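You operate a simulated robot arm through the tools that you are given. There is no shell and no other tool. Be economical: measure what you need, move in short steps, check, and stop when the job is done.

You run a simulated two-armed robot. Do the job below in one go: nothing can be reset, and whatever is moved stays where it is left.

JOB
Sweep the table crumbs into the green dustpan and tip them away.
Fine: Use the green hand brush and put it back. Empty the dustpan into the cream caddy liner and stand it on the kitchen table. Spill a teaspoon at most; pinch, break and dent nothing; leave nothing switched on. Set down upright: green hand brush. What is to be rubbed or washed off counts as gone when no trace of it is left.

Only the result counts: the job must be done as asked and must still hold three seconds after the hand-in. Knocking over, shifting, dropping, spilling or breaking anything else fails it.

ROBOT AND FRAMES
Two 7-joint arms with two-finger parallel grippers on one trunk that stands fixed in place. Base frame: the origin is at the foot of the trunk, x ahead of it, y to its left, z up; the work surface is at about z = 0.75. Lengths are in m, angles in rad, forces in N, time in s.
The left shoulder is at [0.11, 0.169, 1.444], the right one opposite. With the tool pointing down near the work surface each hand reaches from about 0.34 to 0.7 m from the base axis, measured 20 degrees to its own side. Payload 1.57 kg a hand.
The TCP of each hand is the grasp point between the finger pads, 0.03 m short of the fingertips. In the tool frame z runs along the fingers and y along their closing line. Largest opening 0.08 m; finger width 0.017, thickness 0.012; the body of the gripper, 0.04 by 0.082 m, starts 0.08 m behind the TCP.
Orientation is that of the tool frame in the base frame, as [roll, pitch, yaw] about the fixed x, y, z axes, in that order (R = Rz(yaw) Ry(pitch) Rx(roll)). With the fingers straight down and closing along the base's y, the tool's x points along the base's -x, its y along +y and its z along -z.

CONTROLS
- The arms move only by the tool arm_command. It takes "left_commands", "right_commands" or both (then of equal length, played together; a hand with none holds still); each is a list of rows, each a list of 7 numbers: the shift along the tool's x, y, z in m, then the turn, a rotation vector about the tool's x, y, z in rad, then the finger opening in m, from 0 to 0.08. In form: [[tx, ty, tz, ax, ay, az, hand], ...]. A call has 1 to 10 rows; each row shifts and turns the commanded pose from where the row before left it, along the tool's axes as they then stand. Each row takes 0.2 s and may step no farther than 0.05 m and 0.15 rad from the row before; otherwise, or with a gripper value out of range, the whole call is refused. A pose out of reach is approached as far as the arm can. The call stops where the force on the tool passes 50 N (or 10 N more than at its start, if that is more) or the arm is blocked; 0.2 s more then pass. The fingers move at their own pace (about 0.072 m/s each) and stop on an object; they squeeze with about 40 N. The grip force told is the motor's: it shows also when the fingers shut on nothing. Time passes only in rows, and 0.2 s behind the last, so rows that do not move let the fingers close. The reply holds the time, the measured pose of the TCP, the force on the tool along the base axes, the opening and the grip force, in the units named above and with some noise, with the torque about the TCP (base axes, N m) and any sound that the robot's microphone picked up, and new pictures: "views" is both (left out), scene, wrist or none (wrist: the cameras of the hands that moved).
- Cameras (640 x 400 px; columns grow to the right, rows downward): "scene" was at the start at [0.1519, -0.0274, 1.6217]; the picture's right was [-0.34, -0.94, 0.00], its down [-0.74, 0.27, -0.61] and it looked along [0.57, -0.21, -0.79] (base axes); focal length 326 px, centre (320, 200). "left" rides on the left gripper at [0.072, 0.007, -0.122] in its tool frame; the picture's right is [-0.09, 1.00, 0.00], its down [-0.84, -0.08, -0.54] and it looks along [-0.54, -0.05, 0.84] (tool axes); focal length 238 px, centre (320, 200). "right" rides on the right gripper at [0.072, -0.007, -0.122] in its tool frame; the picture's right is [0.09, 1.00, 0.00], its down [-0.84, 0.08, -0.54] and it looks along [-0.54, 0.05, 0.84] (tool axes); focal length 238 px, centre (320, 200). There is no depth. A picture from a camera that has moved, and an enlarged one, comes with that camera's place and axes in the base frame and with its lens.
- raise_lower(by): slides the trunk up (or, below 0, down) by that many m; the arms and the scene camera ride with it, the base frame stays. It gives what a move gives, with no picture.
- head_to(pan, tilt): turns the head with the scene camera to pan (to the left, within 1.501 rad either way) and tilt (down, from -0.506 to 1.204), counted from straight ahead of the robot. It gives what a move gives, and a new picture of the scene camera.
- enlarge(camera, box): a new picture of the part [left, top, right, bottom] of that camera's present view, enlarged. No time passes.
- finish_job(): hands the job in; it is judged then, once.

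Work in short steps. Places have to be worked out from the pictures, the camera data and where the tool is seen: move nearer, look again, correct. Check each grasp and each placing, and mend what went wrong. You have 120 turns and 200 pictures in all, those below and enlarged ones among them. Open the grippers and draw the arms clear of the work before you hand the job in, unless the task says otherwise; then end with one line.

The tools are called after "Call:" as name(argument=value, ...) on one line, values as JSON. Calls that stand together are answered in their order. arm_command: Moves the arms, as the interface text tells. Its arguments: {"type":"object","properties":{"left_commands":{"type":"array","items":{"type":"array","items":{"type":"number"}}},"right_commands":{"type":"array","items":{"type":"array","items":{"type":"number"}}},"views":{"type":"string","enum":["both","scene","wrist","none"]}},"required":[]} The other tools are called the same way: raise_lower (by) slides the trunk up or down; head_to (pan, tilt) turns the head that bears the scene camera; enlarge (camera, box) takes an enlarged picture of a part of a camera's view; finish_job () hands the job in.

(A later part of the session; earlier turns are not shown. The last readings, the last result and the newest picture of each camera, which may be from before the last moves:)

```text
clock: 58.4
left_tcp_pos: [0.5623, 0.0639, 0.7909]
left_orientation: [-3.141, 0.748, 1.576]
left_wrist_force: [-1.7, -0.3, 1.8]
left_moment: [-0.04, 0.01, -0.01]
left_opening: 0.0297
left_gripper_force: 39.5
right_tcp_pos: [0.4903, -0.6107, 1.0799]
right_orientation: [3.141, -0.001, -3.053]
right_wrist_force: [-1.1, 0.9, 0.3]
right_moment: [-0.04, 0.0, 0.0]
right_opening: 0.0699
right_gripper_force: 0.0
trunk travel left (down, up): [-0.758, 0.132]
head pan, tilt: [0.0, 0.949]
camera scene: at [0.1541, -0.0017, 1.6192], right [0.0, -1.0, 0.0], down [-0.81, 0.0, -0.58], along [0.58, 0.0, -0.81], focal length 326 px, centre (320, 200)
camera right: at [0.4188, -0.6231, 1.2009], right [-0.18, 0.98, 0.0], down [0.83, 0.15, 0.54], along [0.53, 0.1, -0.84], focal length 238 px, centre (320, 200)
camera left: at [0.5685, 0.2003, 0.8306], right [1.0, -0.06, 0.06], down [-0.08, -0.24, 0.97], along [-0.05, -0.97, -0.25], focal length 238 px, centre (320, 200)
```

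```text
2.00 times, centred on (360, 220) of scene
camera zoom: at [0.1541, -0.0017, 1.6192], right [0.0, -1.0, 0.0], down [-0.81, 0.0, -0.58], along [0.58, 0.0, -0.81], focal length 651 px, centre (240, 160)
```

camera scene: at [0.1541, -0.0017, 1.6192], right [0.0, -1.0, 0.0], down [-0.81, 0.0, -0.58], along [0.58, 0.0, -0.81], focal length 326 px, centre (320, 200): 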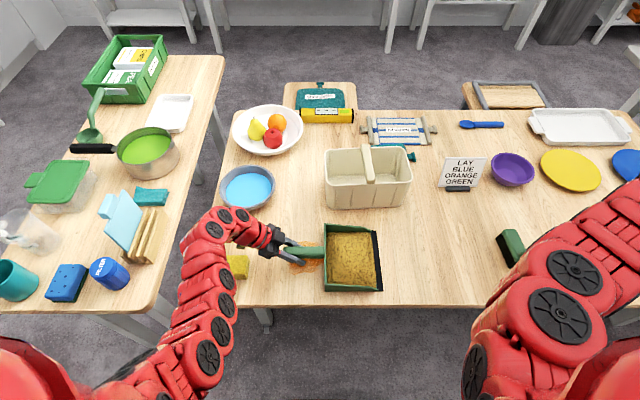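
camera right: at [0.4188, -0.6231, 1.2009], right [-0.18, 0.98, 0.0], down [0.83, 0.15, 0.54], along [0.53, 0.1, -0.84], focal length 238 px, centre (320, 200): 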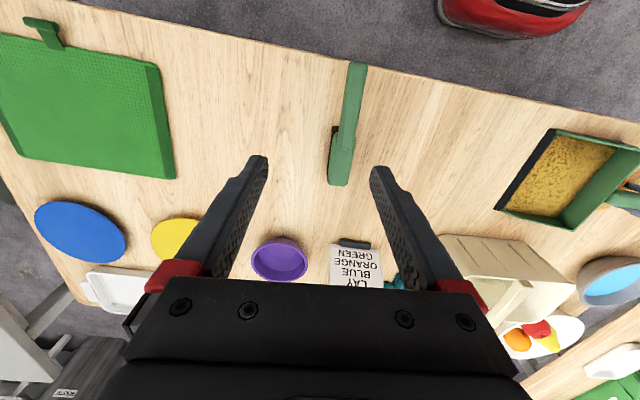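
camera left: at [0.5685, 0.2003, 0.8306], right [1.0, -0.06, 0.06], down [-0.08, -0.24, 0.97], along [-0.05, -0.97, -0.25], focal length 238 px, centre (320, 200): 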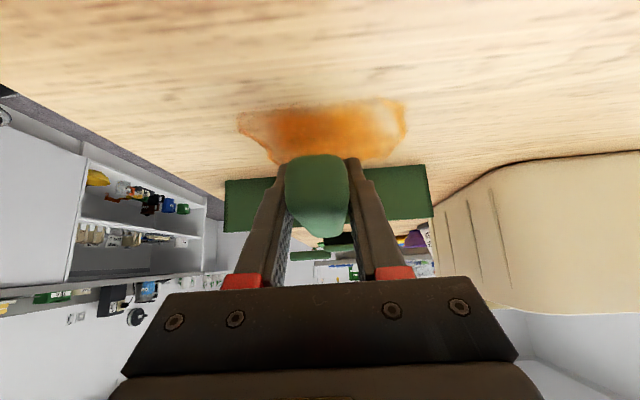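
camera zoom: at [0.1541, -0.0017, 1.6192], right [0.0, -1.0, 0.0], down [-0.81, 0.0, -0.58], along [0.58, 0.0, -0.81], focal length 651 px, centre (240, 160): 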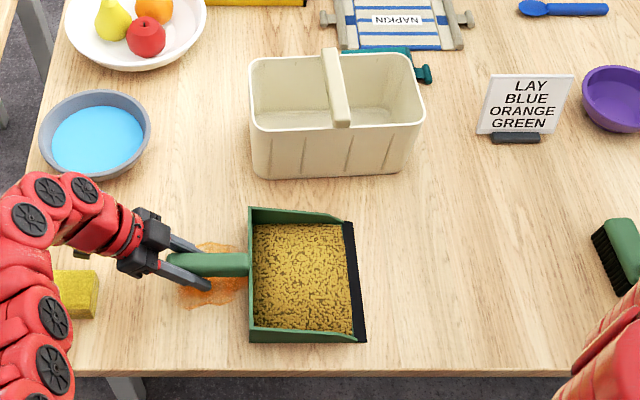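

Pan regripped. I'll tilt the lip up 0.15 rad while lifting 2 cm, to check the grip holds.

Call:
arm_command(left_commands=[[-0.0035, 0, -0.0035, 0, -0.05, 0, 0.0], [-0.0035, 0, -0.0035, 0, -0.05, 0, 0.0], [-0.0035, 0, -0.0035, 0, -0.05, 0, 0.0], [-0.0035, 0, -0.0035, 0, 0, 0, 0.0], [0, 0, 0, 0, 0, 0, 0.0]], views="wrist")

Call:
enlarge(camera="scene", box=[240, 120, 480, 320])

```text
clock: 59.6
left_tcp_pos: [0.5621, 0.0649, 0.812]
left_orientation: [3.141, 0.898, 1.575]
left_wrist_force: [0.1, 0.2, -1.8]
left_moment: [0.23, -0.02, -0.02]
left_opening: 0.0297
left_gripper_force: 38.7
right_tcp_pos: [0.4901, -0.6106, 1.0808]
right_orientation: [3.141, 0.001, -3.054]
right_wrist_force: [0.2, 0.0, -0.3]
right_moment: [-0.01, 0.01, 0.0]
right_opening: 0.0701
right_gripper_force: 0.0
trunk travel left (down, up): [-0.758, 0.132]
head pan, tilt: [0.0, 0.949]
camera left: at [0.5688, 0.2059, 0.83], right [1.0, -0.05, 0.07], down [-0.08, -0.1, 0.99], along [-0.05, -0.99, -0.1], focal length 238 px, centre (320, 200)
```

left: 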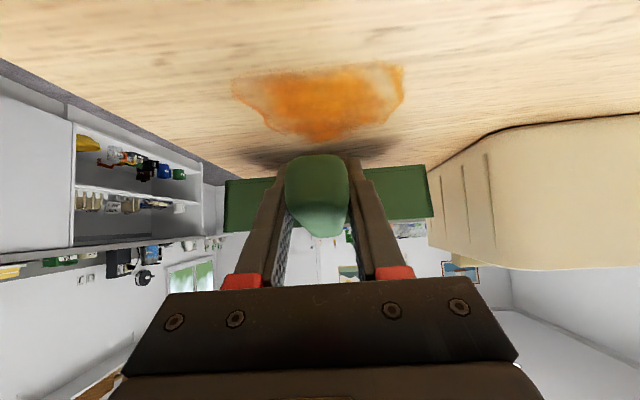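

```text
2.00 times, centred on (360, 220) of scene
camera zoom: at [0.1547, -0.0015, 1.6191], right [0.0, -1.0, 0.0], down [-0.81, 0.0, -0.58], along [0.58, 0.0, -0.81], focal length 651 px, centre (240, 160)
```

zoom: 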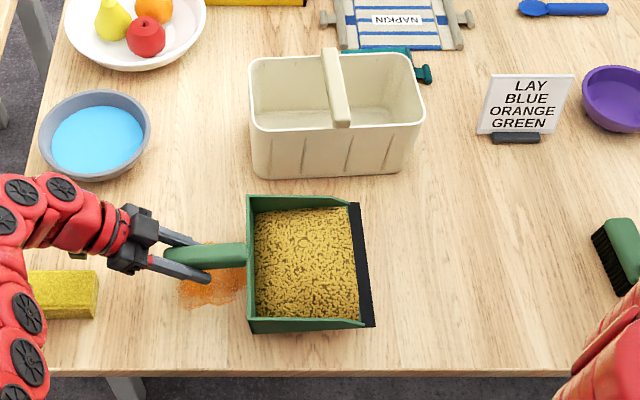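

Grip holds with the pan lifted and lip up. Raising the trunk carries it straight up 0.13.

Call:
raise_lower(by=0.13)

Call:
arm_command(left_commands=[[-0.0235, 0, -0.0185, 0, 0, 0, 0.0], [-0.0235, 0, -0.0185, 0, 0, 0, 0.0], [-0.0235, 0, -0.0185, 0, 0, 0, 0.0], [-0.0235, 0, -0.0185, 0, 0, 0, 0.0], [-0.0235, 0, -0.0185, 0, 0, 0, 0.0]], views="scene")

```text
clock: 61.2
left_tcp_pos: [0.5625, 0.0655, 0.9408]
left_orientation: [-3.141, 0.9, 1.576]
left_wrist_force: [-0.2, 0.1, -1.8]
left_moment: [0.24, -0.01, -0.01]
left_opening: 0.0298
left_gripper_force: 39.2
right_tcp_pos: [0.4906, -0.6114, 1.2107]
right_orientation: [3.141, 0.0, -3.053]
right_wrist_force: [-0.1, -0.3, 0.4]
right_moment: [0.02, 0.03, 0.01]
right_opening: 0.0702
right_gripper_force: 0.0
trunk travel left (down, up): [-0.888, 0.002]
head pan, tilt: [0.0, 0.949]
```

```text
clock: 62.4
left_tcp_pos: [0.5619, 0.0653, 1.0919]
left_orientation: [3.141, 0.896, 1.578]
left_wrist_force: [-0.2, 0.5, -1.5]
left_moment: [0.26, -0.01, 0.02]
left_opening: 0.0295
left_gripper_force: 39.9
right_tcp_pos: [0.4902, -0.6106, 1.2093]
right_orientation: [3.141, 0.001, -3.051]
right_wrist_force: [-0.1, 0.1, 1.1]
right_moment: [0.01, 0.0, 0.02]
right_opening: 0.0701
right_gripper_force: 0.0
trunk travel left (down, up): [-0.888, 0.002]
head pan, tilt: [0.0, 0.949]
camera scene: at [0.1544, -0.0015, 1.7491], right [0.0, -1.0, 0.0], down [-0.81, 0.0, -0.58], along [0.58, 0.0, -0.81], focal length 326 px, centre (320, 200)
```

scene: 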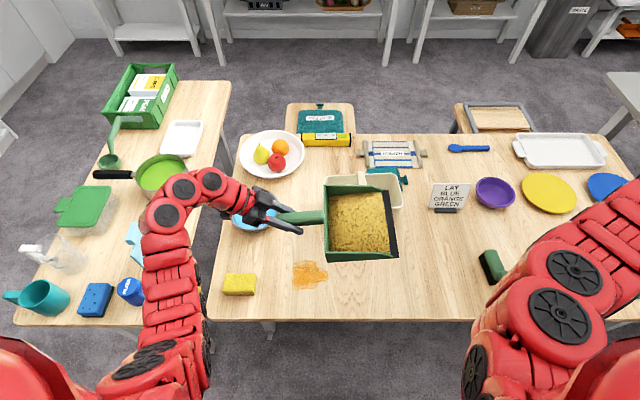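

Now yaw the pan toward +x about the vertical through the grip, in two halves.

Call:
arm_command(left_commands=[[0, 0, 0, -0.117, 0, -0.093, 0.0], [0, 0, 0, -0.117, 0, -0.093, 0.0], [0, 0, 0, -0.117, 0, -0.093, 0.0], [0, 0, 0, -0.117, 0, -0.093, 0.0], [0, 0, 0, -0.117, 0, -0.093, 0.0]], views="scene")

```text
clock: 63.6
left_tcp_pos: [0.5602, 0.0646, 1.0908]
left_orientation: [-3.14, 0.898, 2.327]
left_wrist_force: [-0.3, 0.0, -2.2]
left_moment: [0.2, 0.14, -0.01]
left_opening: 0.0296
left_gripper_force: 39.3
right_tcp_pos: [0.4901, -0.6121, 1.2094]
right_orientation: [3.141, 0.001, -3.053]
right_wrist_force: [-1.3, -0.4, 0.2]
right_moment: [-0.01, -0.03, 0.03]
right_opening: 0.07
right_gripper_force: 0.2
trunk travel left (down, up): [-0.888, 0.002]
head pan, tilt: [0.0, 0.949]
camera scene: at [0.1537, -0.0022, 1.7492], right [0.0, -1.0, 0.0], down [-0.81, 0.0, -0.58], along [0.58, 0.0, -0.81], focal length 326 px, centre (320, 200)
```

scene: 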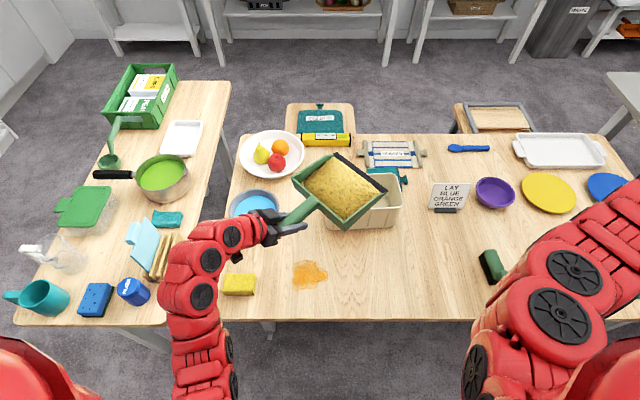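

Fine so far, nothing spilled. Finish the yaw, then slide right toward y≈-0.14.

Call:
arm_command(left_commands=[[0, 0, 0, -0.117, 0, -0.093, 0.0], [0, 0, 0, -0.117, 0, -0.093, 0.0], [0, 0, 0, -0.117, 0, -0.093, 0.0], [0, 0, 0, -0.117, 0, -0.093, 0.0], [0, 0, 0, -0.117, 0, -0.093, 0.0], [0, 0, 0, -0.045, 0, -0.036, 0.0], [0, -0.03, 0, 0, 0, 0, 0.0], [0, -0.03, 0, 0, 0, 0, 0.0], [0, -0.03, 0, 0, 0, 0, 0.0]], views="both")

```text
clock: 65.6
left_tcp_pos: [0.5603, -0.0261, 1.0892]
left_orientation: [3.141, 0.898, 3.125]
left_wrist_force: [0.3, -0.3, -1.6]
left_moment: [0.04, 0.22, 0.0]
left_opening: 0.0298
left_gripper_force: 38.9
right_tcp_pos: [0.4907, -0.6118, 1.21]
right_orientation: [3.141, 0.001, -3.053]
right_wrist_force: [-0.7, 0.2, -0.9]
right_moment: [0.0, 0.01, 0.01]
right_opening: 0.0701
right_gripper_force: 0.1
trunk travel left (down, up): [-0.888, 0.002]
head pan, tilt: [0.0, 0.949]
camera scene: at [0.1549, -0.0025, 1.7491], right [0.0, -1.0, 0.0], down [-0.81, 0.0, -0.58], along [0.58, 0.0, -0.81], focal length 326 px, centre (320, 200)
camera left: at [0.4204, -0.0168, 1.1081], right [0.07, 0.99, 0.07], down [0.1, -0.08, 0.99], along [0.99, -0.06, -0.1], focal length 238 px, centre (320, 200)
```

scene: 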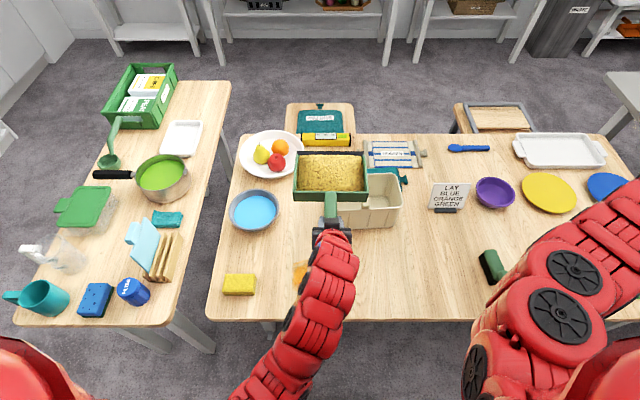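
left: 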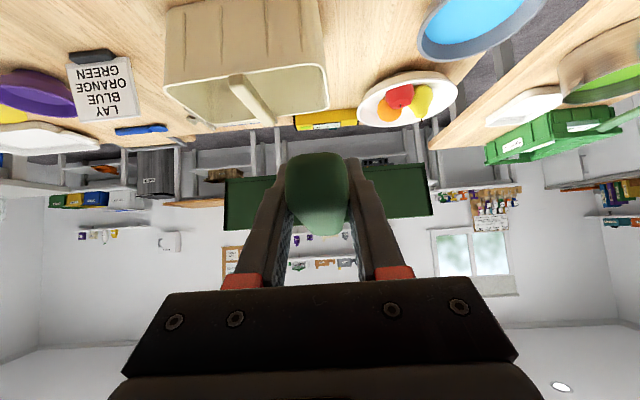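

Aligned. The rim is at z≈0.895 and centred at y≈-0.13. I'll move above it (pan centre y≈-0.15, up 6 cm) and roll the left side down ~0.2 rad so the crumbs leave from one corner.

Call:
arm_command(left_commands=[[-0.0179, -0.031, -0.0015, 0, 0, 0, 0.0], [-0.0179, -0.031, -0.0015, 0, 0, 0, 0.0], [-0.0179, -0.031, -0.0015, 0, 0, 0, 0.0], [-0.0179, -0.031, -0.0015, 0, 0, 0, 0.0], [0, 0, 0, 0.073, 0, -0.068, 0.0], [0, 0, 0, 0.073, 0, -0.068, 0.0]], views="scene")

Call:
enlarge(camera="scene", box=[260, 110, 460, 260])

```text
clock: 67.0
left_tcp_pos: [0.5984, -0.1489, 1.1518]
left_orientation: [-2.828, 0.878, -2.943]
left_wrist_force: [-0.1, 0.4, -2.0]
left_moment: [0.02, 0.22, -0.02]
left_opening: 0.0297
left_gripper_force: 39.5
right_tcp_pos: [0.49, -0.61, 1.2107]
right_orientation: [-3.14, 0.0, -3.053]
right_wrist_force: [-0.8, 1.0, 0.1]
right_moment: [-0.02, -0.01, 0.0]
right_opening: 0.0703
right_gripper_force: 0.0
trunk travel left (down, up): [-0.888, 0.002]
head pan, tilt: [0.0, 0.949]
camera scene: at [0.1543, -0.0007, 1.7492], right [0.0, -1.0, 0.0], down [-0.81, 0.0, -0.58], along [0.58, 0.0, -0.81], focal length 326 px, centre (320, 200)
```

scene: 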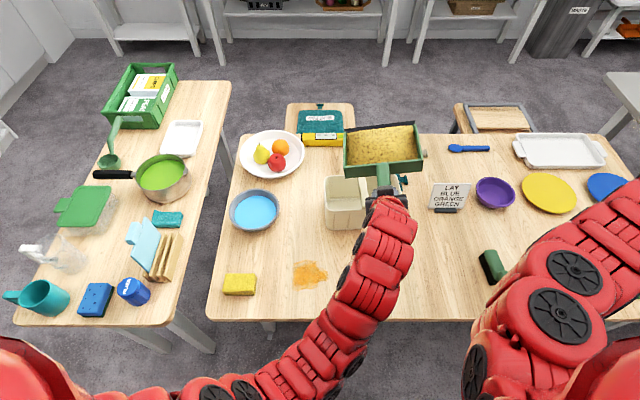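

```text
2.67 times, centred on (360, 185) of scene
camera zoom: at [0.1543, -0.0007, 1.7492], right [0.0, -1.0, 0.0], down [-0.81, 0.0, -0.58], along [0.58, 0.0, -0.81], focal length 868 px, centre (213, 240)
```

zoom: 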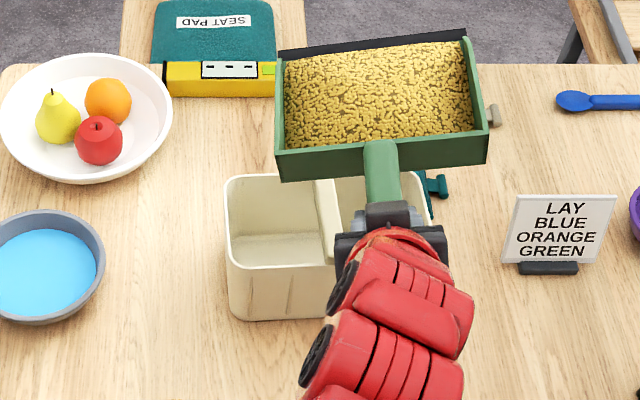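

The pan is positioned; lip corners are at y≈-0.07 and -0.255. I'll lower it toward the rim (lip≈x 0.785), shift 8 mm left, and bring it level.

Call:
arm_command(left_commands=[[0.0333, 0.0079, 0.0057, 0, 0, 0, 0.0], [0.0333, 0.0079, 0.0057, 0, 0, 0, 0.0], [0.0333, 0.0079, 0.0057, 0, 0, 0, 0.0], [0, 0, 0, -0.0124, 0.097, -0.0156, 0.0]], views="both")

Call:
enlarge(camera="scene", box=[260, 110, 460, 260])

```text
clock: 68.0
left_tcp_pos: [0.5524, -0.1425, 1.0582]
left_orientation: [-2.86, 0.781, -2.964]
left_wrist_force: [0.0, -0.5, -1.2]
left_moment: [0.02, 0.23, -0.01]
left_opening: 0.0296
left_gripper_force: 39.3
right_tcp_pos: [0.491, -0.6112, 1.2094]
right_orientation: [3.141, -0.001, -3.054]
right_wrist_force: [0.0, -0.4, -0.2]
right_moment: [-0.03, 0.0, -0.01]
right_opening: 0.07
right_gripper_force: 0.1
trunk travel left (down, up): [-0.888, 0.002]
head pan, tilt: [0.0, 0.949]
camera scene: at [0.1554, -0.0018, 1.7491], right [0.0, -1.0, 0.0], down [-0.81, 0.0, -0.58], along [0.58, 0.0, -0.81], focal length 326 px, centre (320, 200)
camera left: at [0.4148, -0.1257, 1.0886], right [0.09, 0.99, -0.13], down [0.2, 0.11, 0.97], along [0.98, -0.11, -0.18], focal length 238 px, centre (320, 200)
```

scene: 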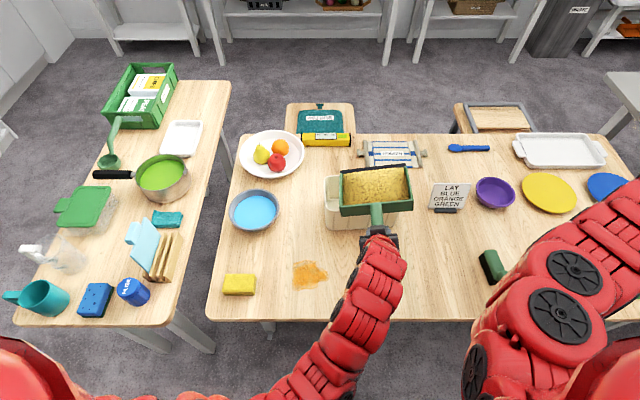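
left: 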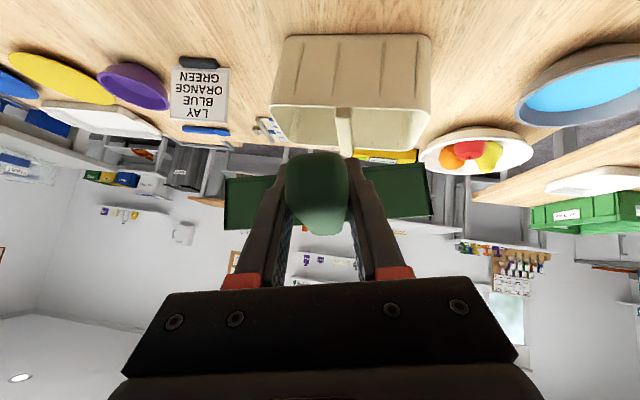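

```text
2.67 times, centred on (360, 185) of scene
camera zoom: at [0.1554, -0.0018, 1.7491], right [0.0, -1.0, 0.0], down [-0.81, 0.0, -0.58], along [0.58, 0.0, -0.81], focal length 868 px, centre (213, 240)
```

zoom: 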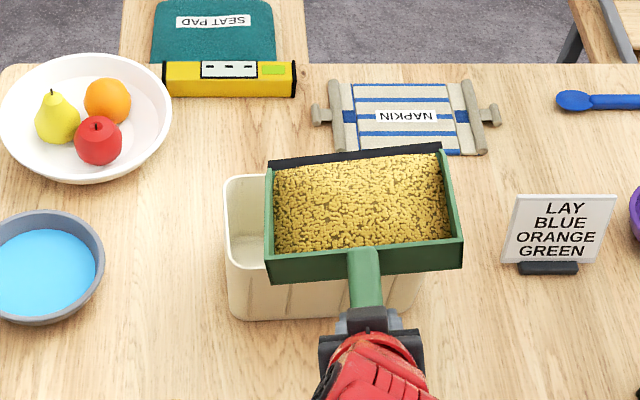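

Lip is over the opening (x≈0.78, y -0.066…-0.246), still holding everything. Begin tipping: first 0.4 rad with compensating translation.

Call:
arm_command(left_commands=[[-0.0165, -0.0009, -0.0009, -0.01255, 0.098, -0.0154, 0.0], [-0.0163, -0.0011, -0.0024, -0.01255, 0.098, -0.0154, 0.0], [-0.016, -0.0013, -0.0041, -0.01255, 0.098, -0.0154, 0.0], [-0.0155, -0.0015, -0.0056, -0.01255, 0.098, -0.0154, 0.0]], views="none")

Call:
enlarge(camera="scene", box=[260, 110, 460, 260])

```text
clock: 69.0
left_tcp_pos: [0.5964, -0.1363, 1.1076]
left_orientation: [-2.931, 0.384, -3.007]
left_wrist_force: [0.4, -0.3, -2.2]
left_moment: [0.07, 0.21, -0.04]
left_opening: 0.0296
left_gripper_force: 39.1
right_tcp_pos: [0.4926, -0.6111, 1.2086]
right_orientation: [3.141, -0.001, -3.054]
right_wrist_force: [-0.3, -0.2, 1.1]
right_moment: [0.0, 0.01, 0.02]
right_opening: 0.0697
right_gripper_force: 0.0
trunk travel left (down, up): [-0.888, 0.002]
head pan, tilt: [0.0, 0.949]
```

```text
2.67 times, centred on (360, 185) of scene
camera zoom: at [0.1562, -0.0018, 1.749], right [0.0, -1.0, 0.0], down [-0.81, 0.0, -0.58], along [0.58, 0.0, -0.81], focal length 868 px, centre (213, 240)
```

zoom: 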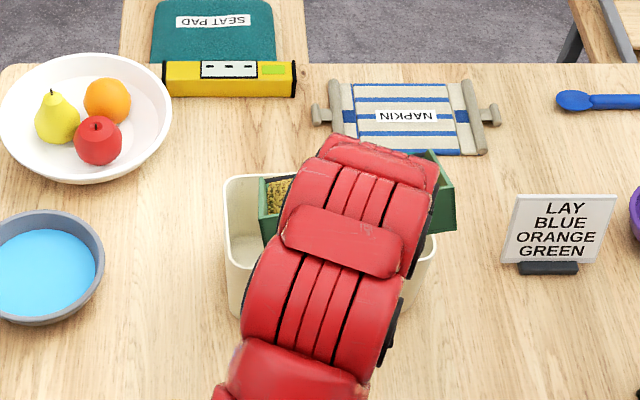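

No spill visible. Look from the right wrist camera for a side check, then tip another 0.3 rad.

Call:
arm_command(left_commands=[[-0.0148, -0.0017, -0.0071, -0.01255, 0.098, -0.0154, 0.0], [-0.0141, -0.0018, -0.0086, -0.01255, 0.098, -0.0154, 0.0], [-0.0131, -0.0019, -0.01, -0.01255, 0.098, -0.0154, 0.0]], views="wrist")

Call:
enlarge(camera="right", box=[400, 120, 640, 290])

```text
clock: 69.8
left_tcp_pos: [0.6276, -0.1316, 1.144]
left_orientation: [-2.972, 0.087, -3.015]
left_wrist_force: [0.6, 0.2, -1.1]
left_moment: [0.01, 0.15, 0.03]
left_opening: 0.0296
left_gripper_force: 39.5
right_tcp_pos: [0.4906, -0.6112, 1.21]
right_orientation: [-3.141, 0.002, -3.055]
right_wrist_force: [-0.3, -0.6, -0.3]
right_moment: [-0.02, -0.03, -0.01]
right_opening: 0.0701
right_gripper_force: 0.1
trunk travel left (down, up): [-0.888, 0.002]
head pan, tilt: [0.0, 0.949]
camera left: at [0.5438, -0.1158, 1.2566], right [-0.02, 0.99, -0.16], down [0.78, 0.11, 0.62], along [0.63, -0.11, -0.77], focal length 238 px, centre (320, 200)
```

left: 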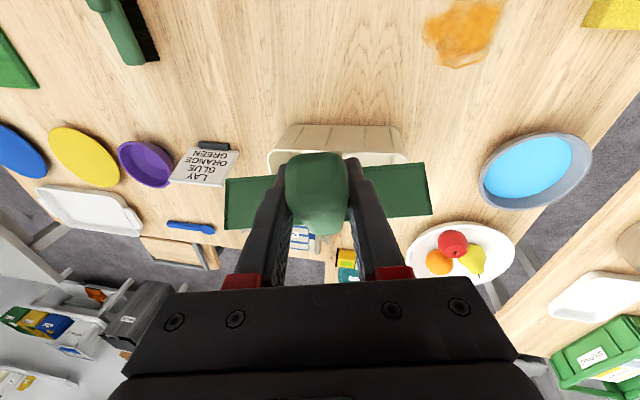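

```text
2.35 times, centred on (520, 205) of right
camera zoom: at [0.4195, -0.623, 1.3303], right [-0.18, 0.98, 0.0], down [0.83, 0.15, 0.54], along [0.53, 0.1, -0.84], focal length 561 px, centre (-151, 188)
```

zoom: 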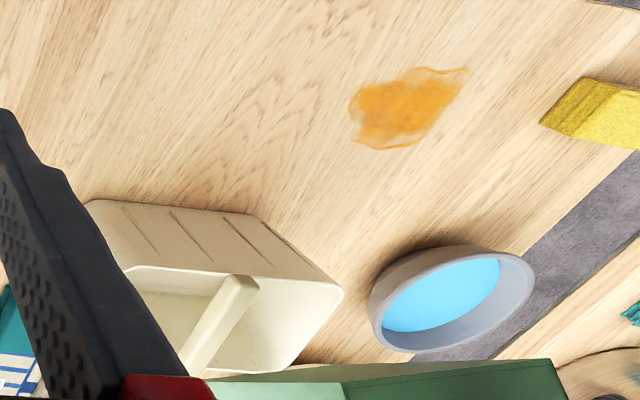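

No spills on the table. Tip further and hold for flow.

Call:
arm_command(left_commands=[[-0.012, -0.002, -0.0113, -0.01255, 0.098, -0.0154, 0.0], [-0.0108, -0.002, -0.0123, -0.01255, 0.098, -0.0154, 0.0], [-0.007, -0.0015, -0.01, -0.01255, 0.098, -0.0154, 0.0], [0, 0, 0, 0, 0, 0, 0.0], [0, 0, 0, 0, 0, 0, 0.0], [0, 0, 0, 0, 0, 0, 0.0]], views="both")

Call:
enlarge(camera="right", box=[400, 120, 640, 290])

```text
clock: 71.2
left_tcp_pos: [0.6428, -0.1084, 1.1881]
left_orientation: [-3.003, -0.161, -3.015]
left_wrist_force: [0.8, 1.5, -1.8]
left_moment: [0.02, 0.1, -0.01]
left_opening: 0.0297
left_gripper_force: 39.1
left hand out of reach, approached as far as the arm can: row 3
right_tcp_pos: [0.489, -0.6109, 1.2093]
right_orientation: [-3.141, -0.001, -3.053]
right_wrist_force: [0.2, 0.3, 0.2]
right_moment: [0.0, 0.0, -0.01]
right_opening: 0.0701
right_gripper_force: 0.1
trunk travel left (down, up): [-0.888, 0.002]
head pan, tilt: [0.0, 0.949]
camera scene: at [0.1545, -0.0007, 1.7491], right [0.0, -1.0, 0.0], down [-0.81, 0.0, -0.58], along [0.58, 0.0, -0.81], focal length 326 px, centre (320, 200)
camera left: at [0.589, -0.0915, 1.3165], right [-0.06, 0.99, -0.15], down [0.91, 0.11, 0.41], along [0.42, -0.11, -0.9], focal length 238 px, centre (320, 200)
```

scene: 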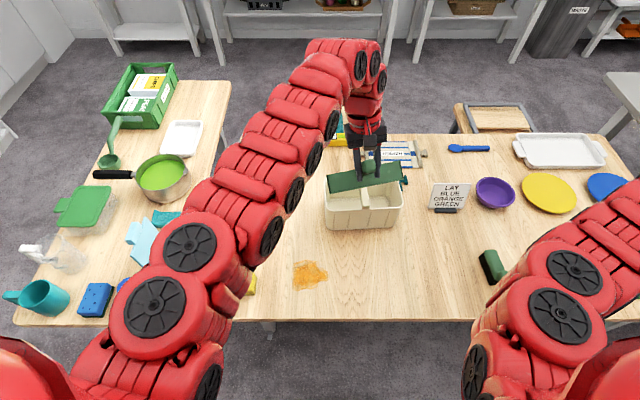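
left: 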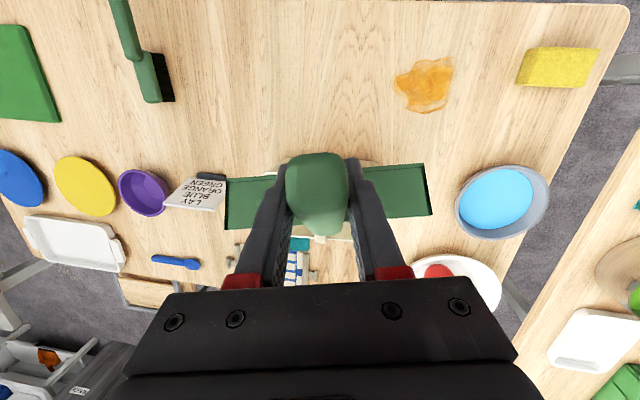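

```text
2.35 times, centred on (520, 205) of right
camera zoom: at [0.4189, -0.6225, 1.3307], right [-0.18, 0.98, 0.0], down [0.83, 0.15, 0.54], along [0.53, 0.1, -0.84], focal length 561 px, centre (-151, 188)
```

zoom: 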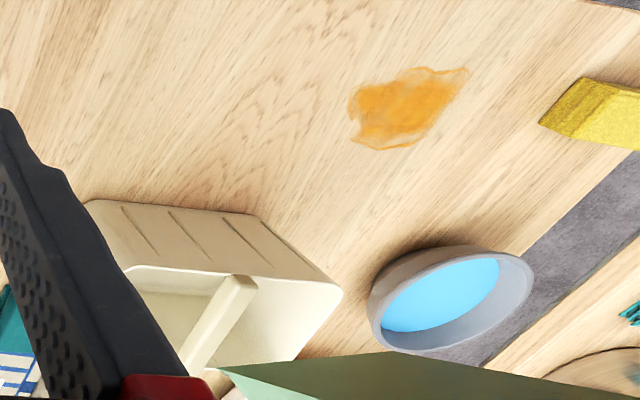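

The hand drifted to y -0.108, putting the low corner close to the caddy's left wall. Shift back right 3 cm and inspect.

Call:
arm_command(left_commands=[[0, -0.015, 0, 0, 0, 0, 0.0], [0, -0.015, 0, 0, 0, 0, 0.0]], views="none")

Call:
enlarge(camera="scene", box=[280, 110, 440, 240])

```text
clock: 71.8
left_tcp_pos: [0.6314, -0.1193, 1.1928]
left_orientation: [-3.011, -0.207, -3.014]
left_wrist_force: [0.7, 0.2, -1.5]
left_moment: [0.01, 0.11, -0.03]
left_opening: 0.0294
left_gripper_force: 39.3
left hand out of reach, approached as far as the arm can: row 1, 2
right_tcp_pos: [0.4901, -0.6116, 1.21]
right_orientation: [3.141, -0.001, -3.052]
right_wrist_force: [0.2, 0.6, -0.4]
right_moment: [0.0, -0.03, -0.03]
right_opening: 0.0702
right_gripper_force: 0.0
trunk travel left (down, up): [-0.888, 0.002]
head pan, tilt: [0.0, 0.949]
```

```text
3.08 times, centred on (360, 175) of scene
camera zoom: at [0.1549, -0.0026, 1.7491], right [0.0, -1.0, 0.0], down [-0.81, 0.0, -0.58], along [0.58, 0.0, -0.81], focal length 1002 px, centre (197, 277)
```

zoom: 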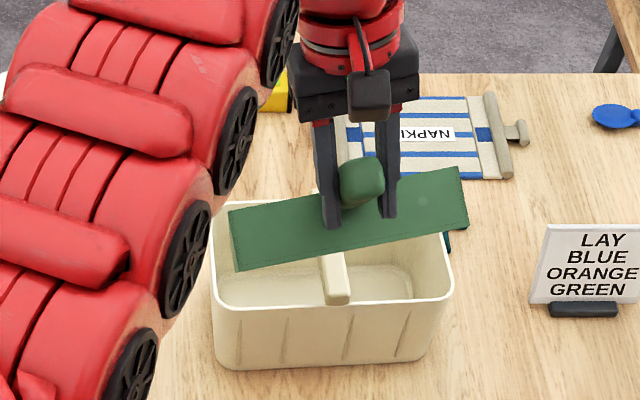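

The lip is now near the front rim (x≈0.74), so I'll move forward 5 cm, slightly right and down 2 cm, to keep it well inside.

Call:
arm_command(left_commands=[[-0.0254, -0.0099, 0.0062, 0, 0, 0, 0.0], [-0.0254, -0.0099, 0.0062, 0, 0, 0, 0.0], [0, 0, 0, 0, 0, 0, 0.0], [0, 0, 0, 0, 0, 0, 0.0]], views="none")

Call:
enlarge(camera="scene", box=[280, 110, 440, 240])

```text
clock: 72.8
left_tcp_pos: [0.6292, -0.1176, 1.1927]
left_orientation: [-3.012, -0.206, -3.014]
left_wrist_force: [-0.3, -0.2, -2.6]
left_moment: [0.03, 0.08, -0.02]
left_opening: 0.0297
left_gripper_force: 39.2
left hand out of reach, approached as far as the arm can: row 1, 2
right_tcp_pos: [0.4908, -0.611, 1.2091]
right_orientation: [-3.141, -0.001, -3.054]
right_wrist_force: [-0.4, -0.4, 0.6]
right_moment: [0.0, -0.01, -0.02]
right_opening: 0.07
right_gripper_force: 0.1
trunk travel left (down, up): [-0.888, 0.002]
head pan, tilt: [0.0, 0.949]
```

```text
3.08 times, centred on (360, 175) of scene
camera zoom: at [0.1546, -0.0021, 1.7491], right [0.0, -1.0, 0.0], down [-0.81, 0.0, -0.58], along [0.58, 0.0, -0.81], focal length 1002 px, centre (197, 277)
```

zoom: 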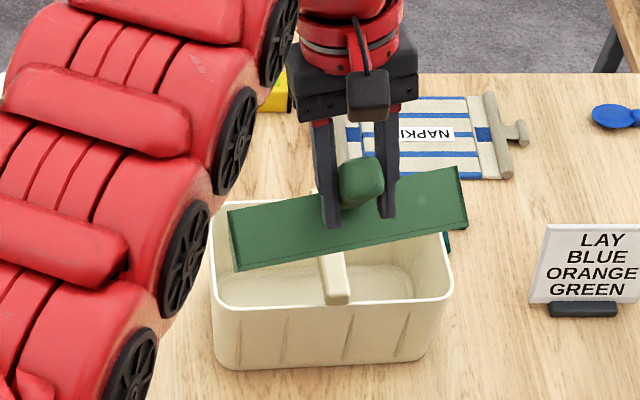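

No movement; the wrist is at its limit here. I'll untilt ~0.3 rad (rotating about base y) and drop a little, to look into the pan and caddy.

Call:
arm_command(left_commands=[[0, -0.005, 0.01, 0.01246, -0.098, 0.0155, 0.0], [0, -0.005, 0.015, 0.01246, -0.098, 0.0155, 0.0], [0, -0.005, 0.015, 0.01246, -0.098, 0.0155, 0.0], [0, 0, 0, 0, 0, 0, 0.0]], views="scene")

Call:
enlarge(camera="scene", box=[280, 110, 440, 240])

```text
clock: 73.8
left_tcp_pos: [0.6284, -0.1389, 1.1534]
left_orientation: [-2.975, 0.089, -3.018]
left_wrist_force: [0.9, 0.3, -2.2]
left_moment: [0.02, 0.18, 0.02]
left_opening: 0.0296
left_gripper_force: 39.3
right_tcp_pos: [0.4902, -0.6104, 1.2106]
right_orientation: [3.141, 0.001, -3.051]
right_wrist_force: [-0.7, 0.1, 0.0]
right_moment: [-0.01, 0.01, 0.0]
right_opening: 0.0696
right_gripper_force: 0.1
trunk travel left (down, up): [-0.888, 0.002]
head pan, tilt: [0.0, 0.949]
camera scene: at [0.155, -0.002, 1.7491], right [0.0, -1.0, 0.0], down [-0.81, 0.0, -0.58], along [0.58, 0.0, -0.81], focal length 326 px, centre (320, 200)
```

scene: 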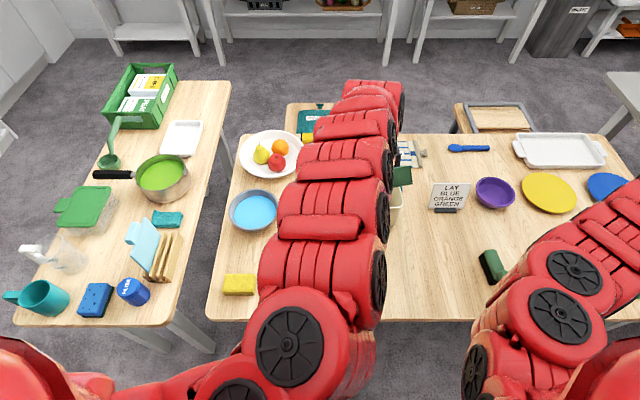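

```text
3.08 times, centred on (360, 175) of scene
camera zoom: at [0.155, -0.002, 1.7491], right [0.0, -1.0, 0.0], down [-0.81, 0.0, -0.58], along [0.58, 0.0, -0.81], focal length 1002 px, centre (197, 277)
```

zoom: 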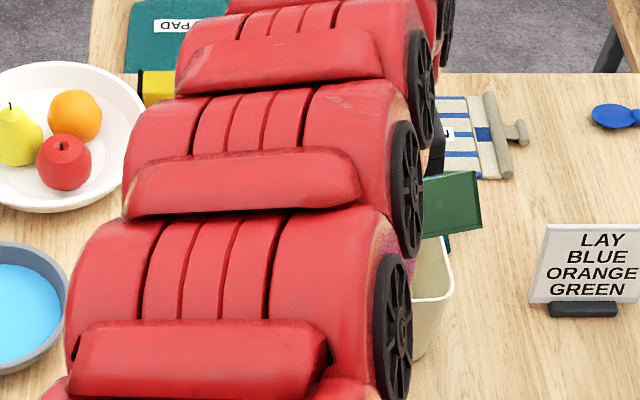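

The arm blocks the view here. I'll reverse along the same path to near level, where the camera can see into the pan.

Call:
arm_command(left_commands=[[0.012, 0.0035, 0.0122, 0.01255, -0.098, 0.0154, 0.0], [0.0132, 0.0034, 0.011, 0.01255, -0.098, 0.0154, 0.0], [0.0142, 0.0033, 0.0096, 0.01255, -0.098, 0.0154, 0.0], [0.0151, 0.0032, 0.0081, 0.01255, -0.098, 0.0154, 0.0], [0.016, 0.0031, 0.0065, 0.01255, -0.098, 0.0154, 0.0], [0.0167, 0.003, 0.005, 0.01255, -0.098, 0.0154, 0.0], [0.0172, 0.0025, 0.003, 0.01255, -0.098, 0.0154, 0.0]], views="none")

Call:
enlarge(camera="scene", box=[260, 110, 460, 260])

```text
clock: 75.4
left_tcp_pos: [0.6044, -0.205, 1.0691]
left_orientation: [-2.9, 0.734, -2.973]
left_wrist_force: [0.5, -0.5, -1.4]
left_moment: [0.02, 0.21, 0.0]
left_opening: 0.0297
left_gripper_force: 39.0
left hand out of reach, approached as far as the arm can: row 1, 2, 3, 4, 5, 6
right_tcp_pos: [0.4894, -0.6122, 1.2098]
right_orientation: [3.141, 0.0, -3.054]
right_wrist_force: [1.3, 0.7, -0.1]
right_moment: [-0.02, -0.02, 0.0]
right_opening: 0.0701
right_gripper_force: 0.0
trunk travel left (down, up): [-0.888, 0.002]
head pan, tilt: [0.0, 0.949]
```

```text
2.67 times, centred on (360, 185) of scene
camera zoom: at [0.154, -0.0018, 1.7492], right [0.0, -1.0, 0.0], down [-0.81, 0.0, -0.58], along [0.58, 0.0, -0.81], focal length 868 px, centre (213, 240)
```

zoom: 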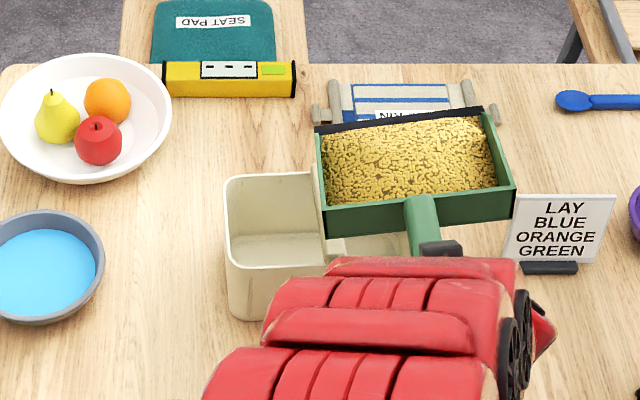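

All crumbs are still in the pan: 55° isn't enough, and forward pitch is limited by the wrist. Instead I'll turn the pan back to face right and tip it sideways about its handle axis, where the wrist can turn well past 90°. First I unroll, raise, and move left.

Call:
arm_command(left_commands=[[-0.02, -0.005, -0.0216, -0.073, 0, 0.068, 0.0], [-0.02, -0.005, -0.0216, -0.073, 0, 0.068, 0.0], [0.0003, 0.04, -0.0113, 0, 0, 0, 0.0], [0.0003, 0.04, -0.0113, 0, 0, 0, 0.0], [0.0003, 0.04, -0.0113, 0, 0, 0, 0.0], [0.0003, 0.04, -0.0113, 0, 0, 0, 0.0], [0.0003, 0.04, -0.0113, 0, 0, 0, 0.0]], views="scene")

```text
clock: 77.0
left_tcp_pos: [0.6684, -0.1043, 1.0758]
left_orientation: [3.112, 0.748, 3.129]
left_wrist_force: [0.1, 0.8, -1.7]
left_moment: [0.04, 0.25, -0.01]
left_opening: 0.0295
left_gripper_force: 38.8
left hand out of reach, approached as far as the arm can: row 1, 3, 4, 5, 6, 7
right_tcp_pos: [0.4909, -0.6111, 1.2093]
right_orientation: [3.141, -0.003, -3.053]
right_wrist_force: [0.4, 0.5, -0.2]
right_moment: [-0.05, -0.02, 0.0]
right_opening: 0.07
right_gripper_force: 0.1
trunk travel left (down, up): [-0.888, 0.002]
head pan, tilt: [0.0, 0.949]
camera scene: at [0.1562, -0.001, 1.7489], right [0.0, -1.0, 0.0], down [-0.81, 0.0, -0.58], along [0.58, 0.0, -0.81], focal length 326 px, centre (320, 200)
```

scene: 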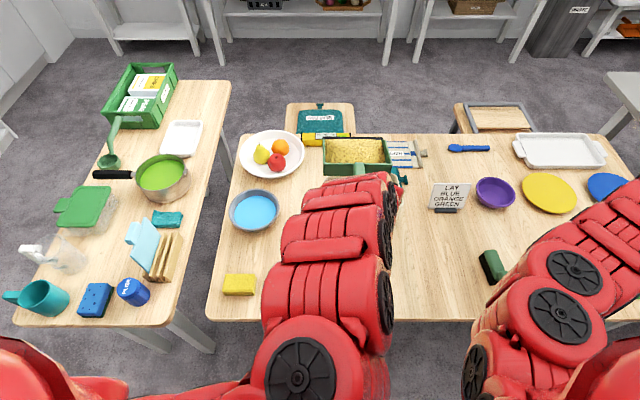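

Pan is level and intact. Now yaw back toward -y in steps.

Call:
arm_command(left_commands=[[0, 0.01, -0.01, 0.1025, 0, 0.109, 0.0], [0, 0.01, -0.01, 0.1025, 0, 0.109, 0.0], [0, 0.01, 0, 0.1025, 0, 0.109, 0.0], [0, 0.01, 0, 0.1025, 0, 0.109, 0.0], [0, 0.01, 0, 0.1025, 0, 0.109, 0.0]], views="scene")

```text
clock: 78.2
left_tcp_pos: [0.6854, -0.0874, 1.0578]
left_orientation: [3.089, 0.687, 2.757]
left_wrist_force: [0.3, 0.4, -2.0]
left_moment: [0.04, 0.19, 0.01]
left_opening: 0.0295
left_gripper_force: 38.7
left hand out of reach, approached as far as the arm can: row 1, 2, 3, 4, 5
right_tcp_pos: [0.4908, -0.6102, 1.2105]
right_orientation: [3.141, -0.002, -3.053]
right_wrist_force: [-0.3, 0.2, -0.2]
right_moment: [-0.03, 0.01, 0.03]
right_opening: 0.0699
right_gripper_force: 0.1
trunk travel left (down, up): [-0.888, 0.002]
head pan, tilt: [0.0, 0.949]
camera scene: at [0.1555, -0.0009, 1.749], right [0.0, -1.0, 0.0], down [-0.81, 0.0, -0.58], along [0.58, 0.0, -0.81], focal length 326 px, centre (320, 200)
```

scene: 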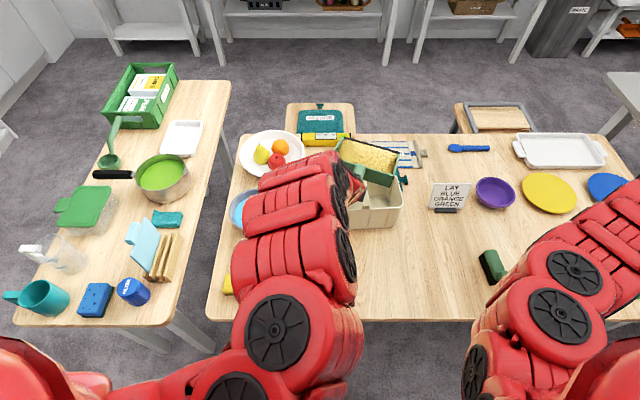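

The wrist seems to be at a joint limit in this posture. I'll try translating left without rotation to relax the arm.

Call:
arm_command(left_commands=[[0.0116, 0.0375, -0.0076, 0, 0, 0, 0.0], [0.0116, 0.0375, -0.0076, 0, 0, 0, 0.0], [0.0116, 0.0375, -0.0076, 0, 0, 0, 0.0], [0.0116, 0.0375, -0.0076, 0, 0, 0, 0.0]], views="scene")

```text
clock: 79.2
left_tcp_pos: [0.7291, 0.0375, 1.0582]
left_orientation: [3.096, 0.684, 2.762]
left_wrist_force: [0.6, -0.1, -3.0]
left_moment: [0.02, 0.22, 0.0]
left_opening: 0.0296
left_gripper_force: 38.8
left hand out of reach, approached as far as the arm can: row 1, 2, 3, 4
right_tcp_pos: [0.4913, -0.6064, 1.2117]
right_orientation: [-3.139, -0.001, -3.051]
right_wrist_force: [0.0, 0.3, -0.3]
right_moment: [-0.01, 0.04, -0.01]
right_opening: 0.0699
right_gripper_force: 0.1
trunk travel left (down, up): [-0.888, 0.002]
head pan, tilt: [0.0, 0.949]
camera scene: at [0.1573, 0.004, 1.7489], right [0.0, -1.0, 0.0], down [-0.81, 0.0, -0.58], along [0.58, 0.0, -0.81], focal length 326 px, centre (320, 200)
```

scene: 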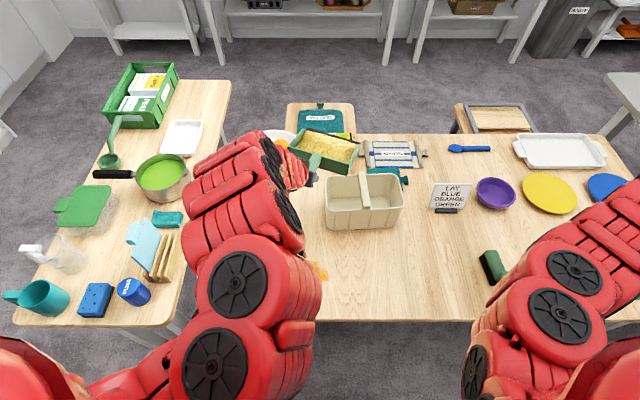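

That moved. Now retry yawing toward -y.

Call:
arm_command(left_commands=[[0, 0, 0, 0.095, 0, 0.115, 0.0], [0, 0, 0, 0.095, 0, 0.115, 0.0], [0, 0, 0, 0.095, 0, 0.115, 0.0], [0, 0, 0, 0.095, 0, 0.115, 0.0]], views="none")

```text
clock: 80.2
left_tcp_pos: [0.7265, 0.0339, 1.0582]
left_orientation: [3.103, 0.664, 2.167]
left_wrist_force: [0.4, 0.2, -2.1]
left_moment: [0.17, 0.14, -0.03]
left_opening: 0.0299
left_gripper_force: 39.5
right_tcp_pos: [0.4904, -0.6095, 1.2096]
right_orientation: [3.141, -0.001, -3.054]
right_wrist_force: [0.4, -0.6, 0.2]
right_moment: [-0.02, 0.08, -0.03]
right_opening: 0.0698
right_gripper_force: 0.0
trunk travel left (down, up): [-0.888, 0.002]
head pan, tilt: [0.0, 0.949]
```

Works. Complete the yaw and correct the pitch by 0.09.

Call:
arm_command(left_commands=[[0, 0, 0, 0.093, 0, 0.117, 0.0], [0, 0, 0, 0.093, 0, 0.117, 0.0], [0, 0, 0, 0.093, 0, 0.117, 0.0], [0, 0, 0, 0.093, 0, 0.117, 0.0], [0, 0, 0, 0.0, -0.1, 0.0, 0.0]], views="both")

```text
clock: 81.4
left_tcp_pos: [0.7021, 0.0405, 1.0602]
left_orientation: [3.111, 0.748, 1.574]
left_wrist_force: [0.7, 1.1, -1.4]
left_moment: [0.22, 0.02, 0.01]
left_opening: 0.0297
left_gripper_force: 38.9
left hand out of reach, approached as far as the arm can: row 4
right_tcp_pos: [0.4893, -0.6091, 1.2092]
right_orientation: [3.14, 0.001, -3.052]
right_wrist_force: [-0.1, -0.3, 0.0]
right_moment: [-0.02, -0.01, -0.03]
right_opening: 0.0701
right_gripper_force: 0.1
trunk travel left (down, up): [-0.888, 0.002]
head pan, tilt: [0.0, 0.949]
camera scene: at [0.1548, -0.0003, 1.7491], right [0.0, -1.0, 0.0], down [-0.81, 0.0, -0.58], along [0.58, 0.0, -0.81], focal length 326 px, centre (320, 200)
camera left: at [0.7042, 0.1769, 1.1001], right [1.0, -0.04, 0.08], down [-0.09, -0.25, 0.96], along [-0.02, -0.97, -0.25], focal length 238 px, centre (320, 200)
```

scene: 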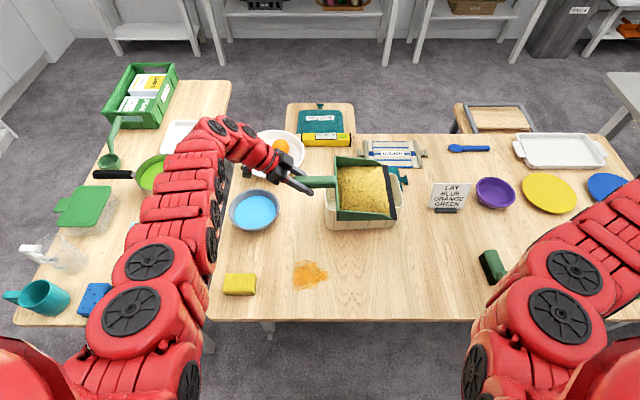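
left: 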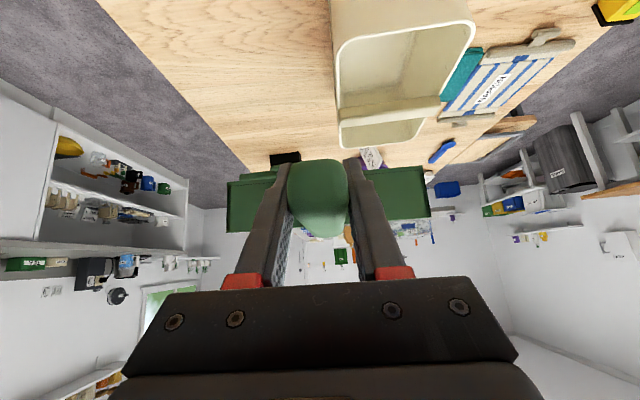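

The pan faces right, level, above the caddy's left edge. Move +x to 0.82 and begin rolling the near side down (0.45 rad first).

Call:
arm_command(left_commands=[[0, 0.04, 0, 0, 0, 0, 0.0], [0, 0.04, 0, 0, 0, 0, 0.0], [0, 0.037, 0, 0, 0, 0, 0.0], [0, 0, 0, -0.1095, 0, 0.1015, 0.0], [0, 0, 0, -0.1095, 0, 0.1015, 0.0], [0, 0, 0, -0.1095, 0, 0.1015, 0.0]], views="scene")

```text
clock: 82.8
left_tcp_pos: [0.7017, 0.0424, 1.0593]
left_orientation: [2.536, 0.651, 1.197]
left_wrist_force: [0.4, 0.9, -1.5]
left_moment: [0.19, 0.07, 0.05]
left_opening: 0.0297
left_gripper_force: 39.1
left hand out of reach, approached as far as the arm can: row 1, 2, 3
right_tcp_pos: [0.4892, -0.6094, 1.2108]
right_orientation: [-3.141, 0.001, -3.054]
right_wrist_force: [0.1, -0.6, -0.6]
right_moment: [-0.02, -0.05, 0.01]
right_opening: 0.0698
right_gripper_force: 0.0
trunk travel left (down, up): [-0.888, 0.002]
head pan, tilt: [0.0, 0.949]
camera scene: at [0.1543, 0.0009, 1.7491], right [0.0, -1.0, 0.0], down [-0.81, 0.0, -0.58], along [0.58, 0.0, -0.81], focal length 326 px, centre (320, 200)
```

scene: 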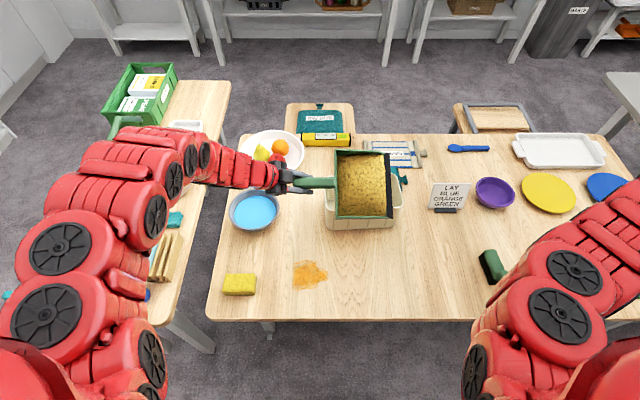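

Rolling works; x did not move. Now try advancing in +x in this new hand attitude.

Call:
arm_command(left_commands=[[0.0116, 0.0356, 0.014, 0, 0, 0, 0.0], [0.0116, 0.0356, 0.014, 0, 0, 0, 0.0], [0.0116, 0.0356, 0.014, 0, 0, 0, 0.0]], views="none")

```text
clock: 83.6
left_tcp_pos: [0.776, 0.0451, 1.0715]
left_orientation: [2.534, 0.648, 1.197]
left_wrist_force: [-0.1, -0.2, -1.5]
left_moment: [0.24, 0.03, 0.01]
left_opening: 0.0294
left_gripper_force: 39.3
left hand out of reach, approached as far as the arm can: row 2, 3
right_tcp_pos: [0.4901, -0.6106, 1.2095]
right_orientation: [-3.141, 0.001, -3.054]
right_wrist_force: [-0.2, 0.8, 0.4]
right_moment: [-0.01, -0.01, 0.01]
right_opening: 0.0701
right_gripper_force: 0.0
trunk travel left (down, up): [-0.888, 0.002]
head pan, tilt: [0.0, 0.949]
```

At x 0.776. More roll should free reach. Lower the trunk 5 cm (the pan stays clear of the bar), then raise and advance the hand.

Call:
raise_lower(by=-0.05)

Call:
arm_command(left_commands=[[-0.018, 0.014, -0.02, 0, 0, 0, 0.0], [-0.018, 0.014, -0.02, 0, 0, 0, 0.0], [0, 0, 0, -0.1095, 0, 0.1015, 0.0], [0, 0, 0, -0.1095, 0, 0.1015, 0.0]], views="scene")

```text
clock: 84.5
left_tcp_pos: [0.7766, 0.0439, 1.0206]
left_orientation: [2.536, 0.65, 1.197]
left_wrist_force: [-0.4, -0.9, -0.4]
left_moment: [0.23, 0.02, 0.01]
left_opening: 0.0296
left_gripper_force: 39.1
right_tcp_pos: [0.4895, -0.611, 1.1602]
right_orientation: [3.141, -0.001, -3.052]
right_wrist_force: [0.1, 0.0, 0.4]
right_moment: [0.01, 0.03, -0.01]
right_opening: 0.0701
right_gripper_force: 0.1
trunk travel left (down, up): [-0.838, 0.052]
head pan, tilt: [0.0, 0.949]
```

```text
clock: 85.5
left_tcp_pos: [0.7768, 0.0459, 1.0818]
left_orientation: [2.216, 0.508, 1.021]
left_wrist_force: [-0.4, 0.7, -2.2]
left_moment: [0.26, 0.03, -0.04]
left_opening: 0.0296
left_gripper_force: 39.2
right_tcp_pos: [0.4902, -0.6107, 1.1609]
right_orientation: [-3.141, 0.0, -3.052]
right_wrist_force: [0.3, -0.3, 0.1]
right_moment: [0.01, -0.01, -0.02]
right_opening: 0.0697
right_gripper_force: 0.0
trunk travel left (down, up): [-0.838, 0.052]
head pan, tilt: [0.0, 0.949]
camera scene: at [0.1541, -0.001, 1.6992], right [0.0, -1.0, 0.0], down [-0.81, 0.0, -0.58], along [0.58, 0.0, -0.81], focal length 326 px, centre (320, 200)
```

scene: 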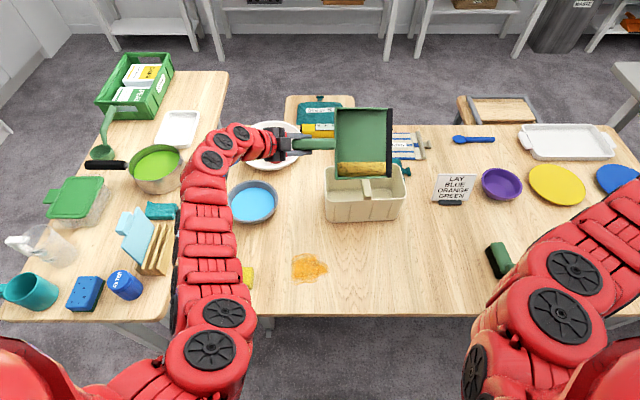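

The crumbs have now gathered as a wedge at the near wall and will pour soon. The near edge is at x≈0.71, so I must move +x first.

Call:
arm_command(left_commands=[[0.0182, 0.0286, 0.0212, 0, 0, 0, 0.0], [0.0182, 0.0286, 0.0212, 0, 0, 0, 0.0]], views="none")

Call:
enlarge(camera="scene", box=[280, 80, 440, 240])

```text
clock: 86.1
left_tcp_pos: [0.8282, 0.0422, 1.0816]
left_orientation: [2.22, 0.509, 1.022]
left_wrist_force: [-0.9, -1.2, -1.9]
left_moment: [0.25, 0.05, -0.01]
left_opening: 0.0298
left_gripper_force: 39.1
left hand out of reach, approached as far as the arm can: row 2
right_tcp_pos: [0.4911, -0.6112, 1.1591]
right_orientation: [-3.141, 0.001, -3.052]
right_wrist_force: [0.2, 0.3, 0.4]
right_moment: [0.01, -0.02, 0.02]
right_opening: 0.0699
right_gripper_force: 0.0
trunk travel left (down, up): [-0.838, 0.052]
head pan, tilt: [0.0, 0.949]
```

```text
2.50 times, centred on (360, 160) of scene
camera zoom: at [0.1546, -0.002, 1.6991], right [0.0, -1.0, 0.0], down [-0.81, 0.0, -0.58], along [0.58, 0.0, -0.81], focal length 814 px, centre (220, 300)
```

zoom: 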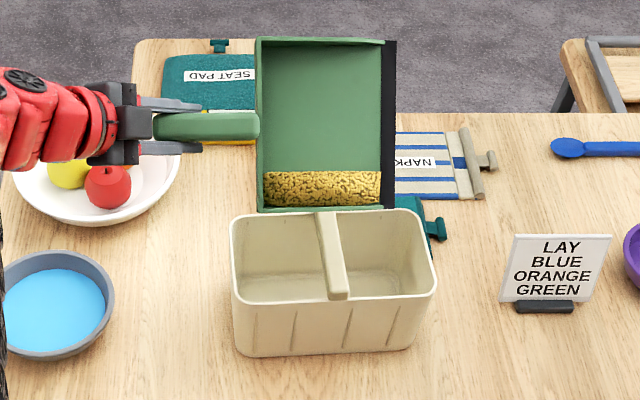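

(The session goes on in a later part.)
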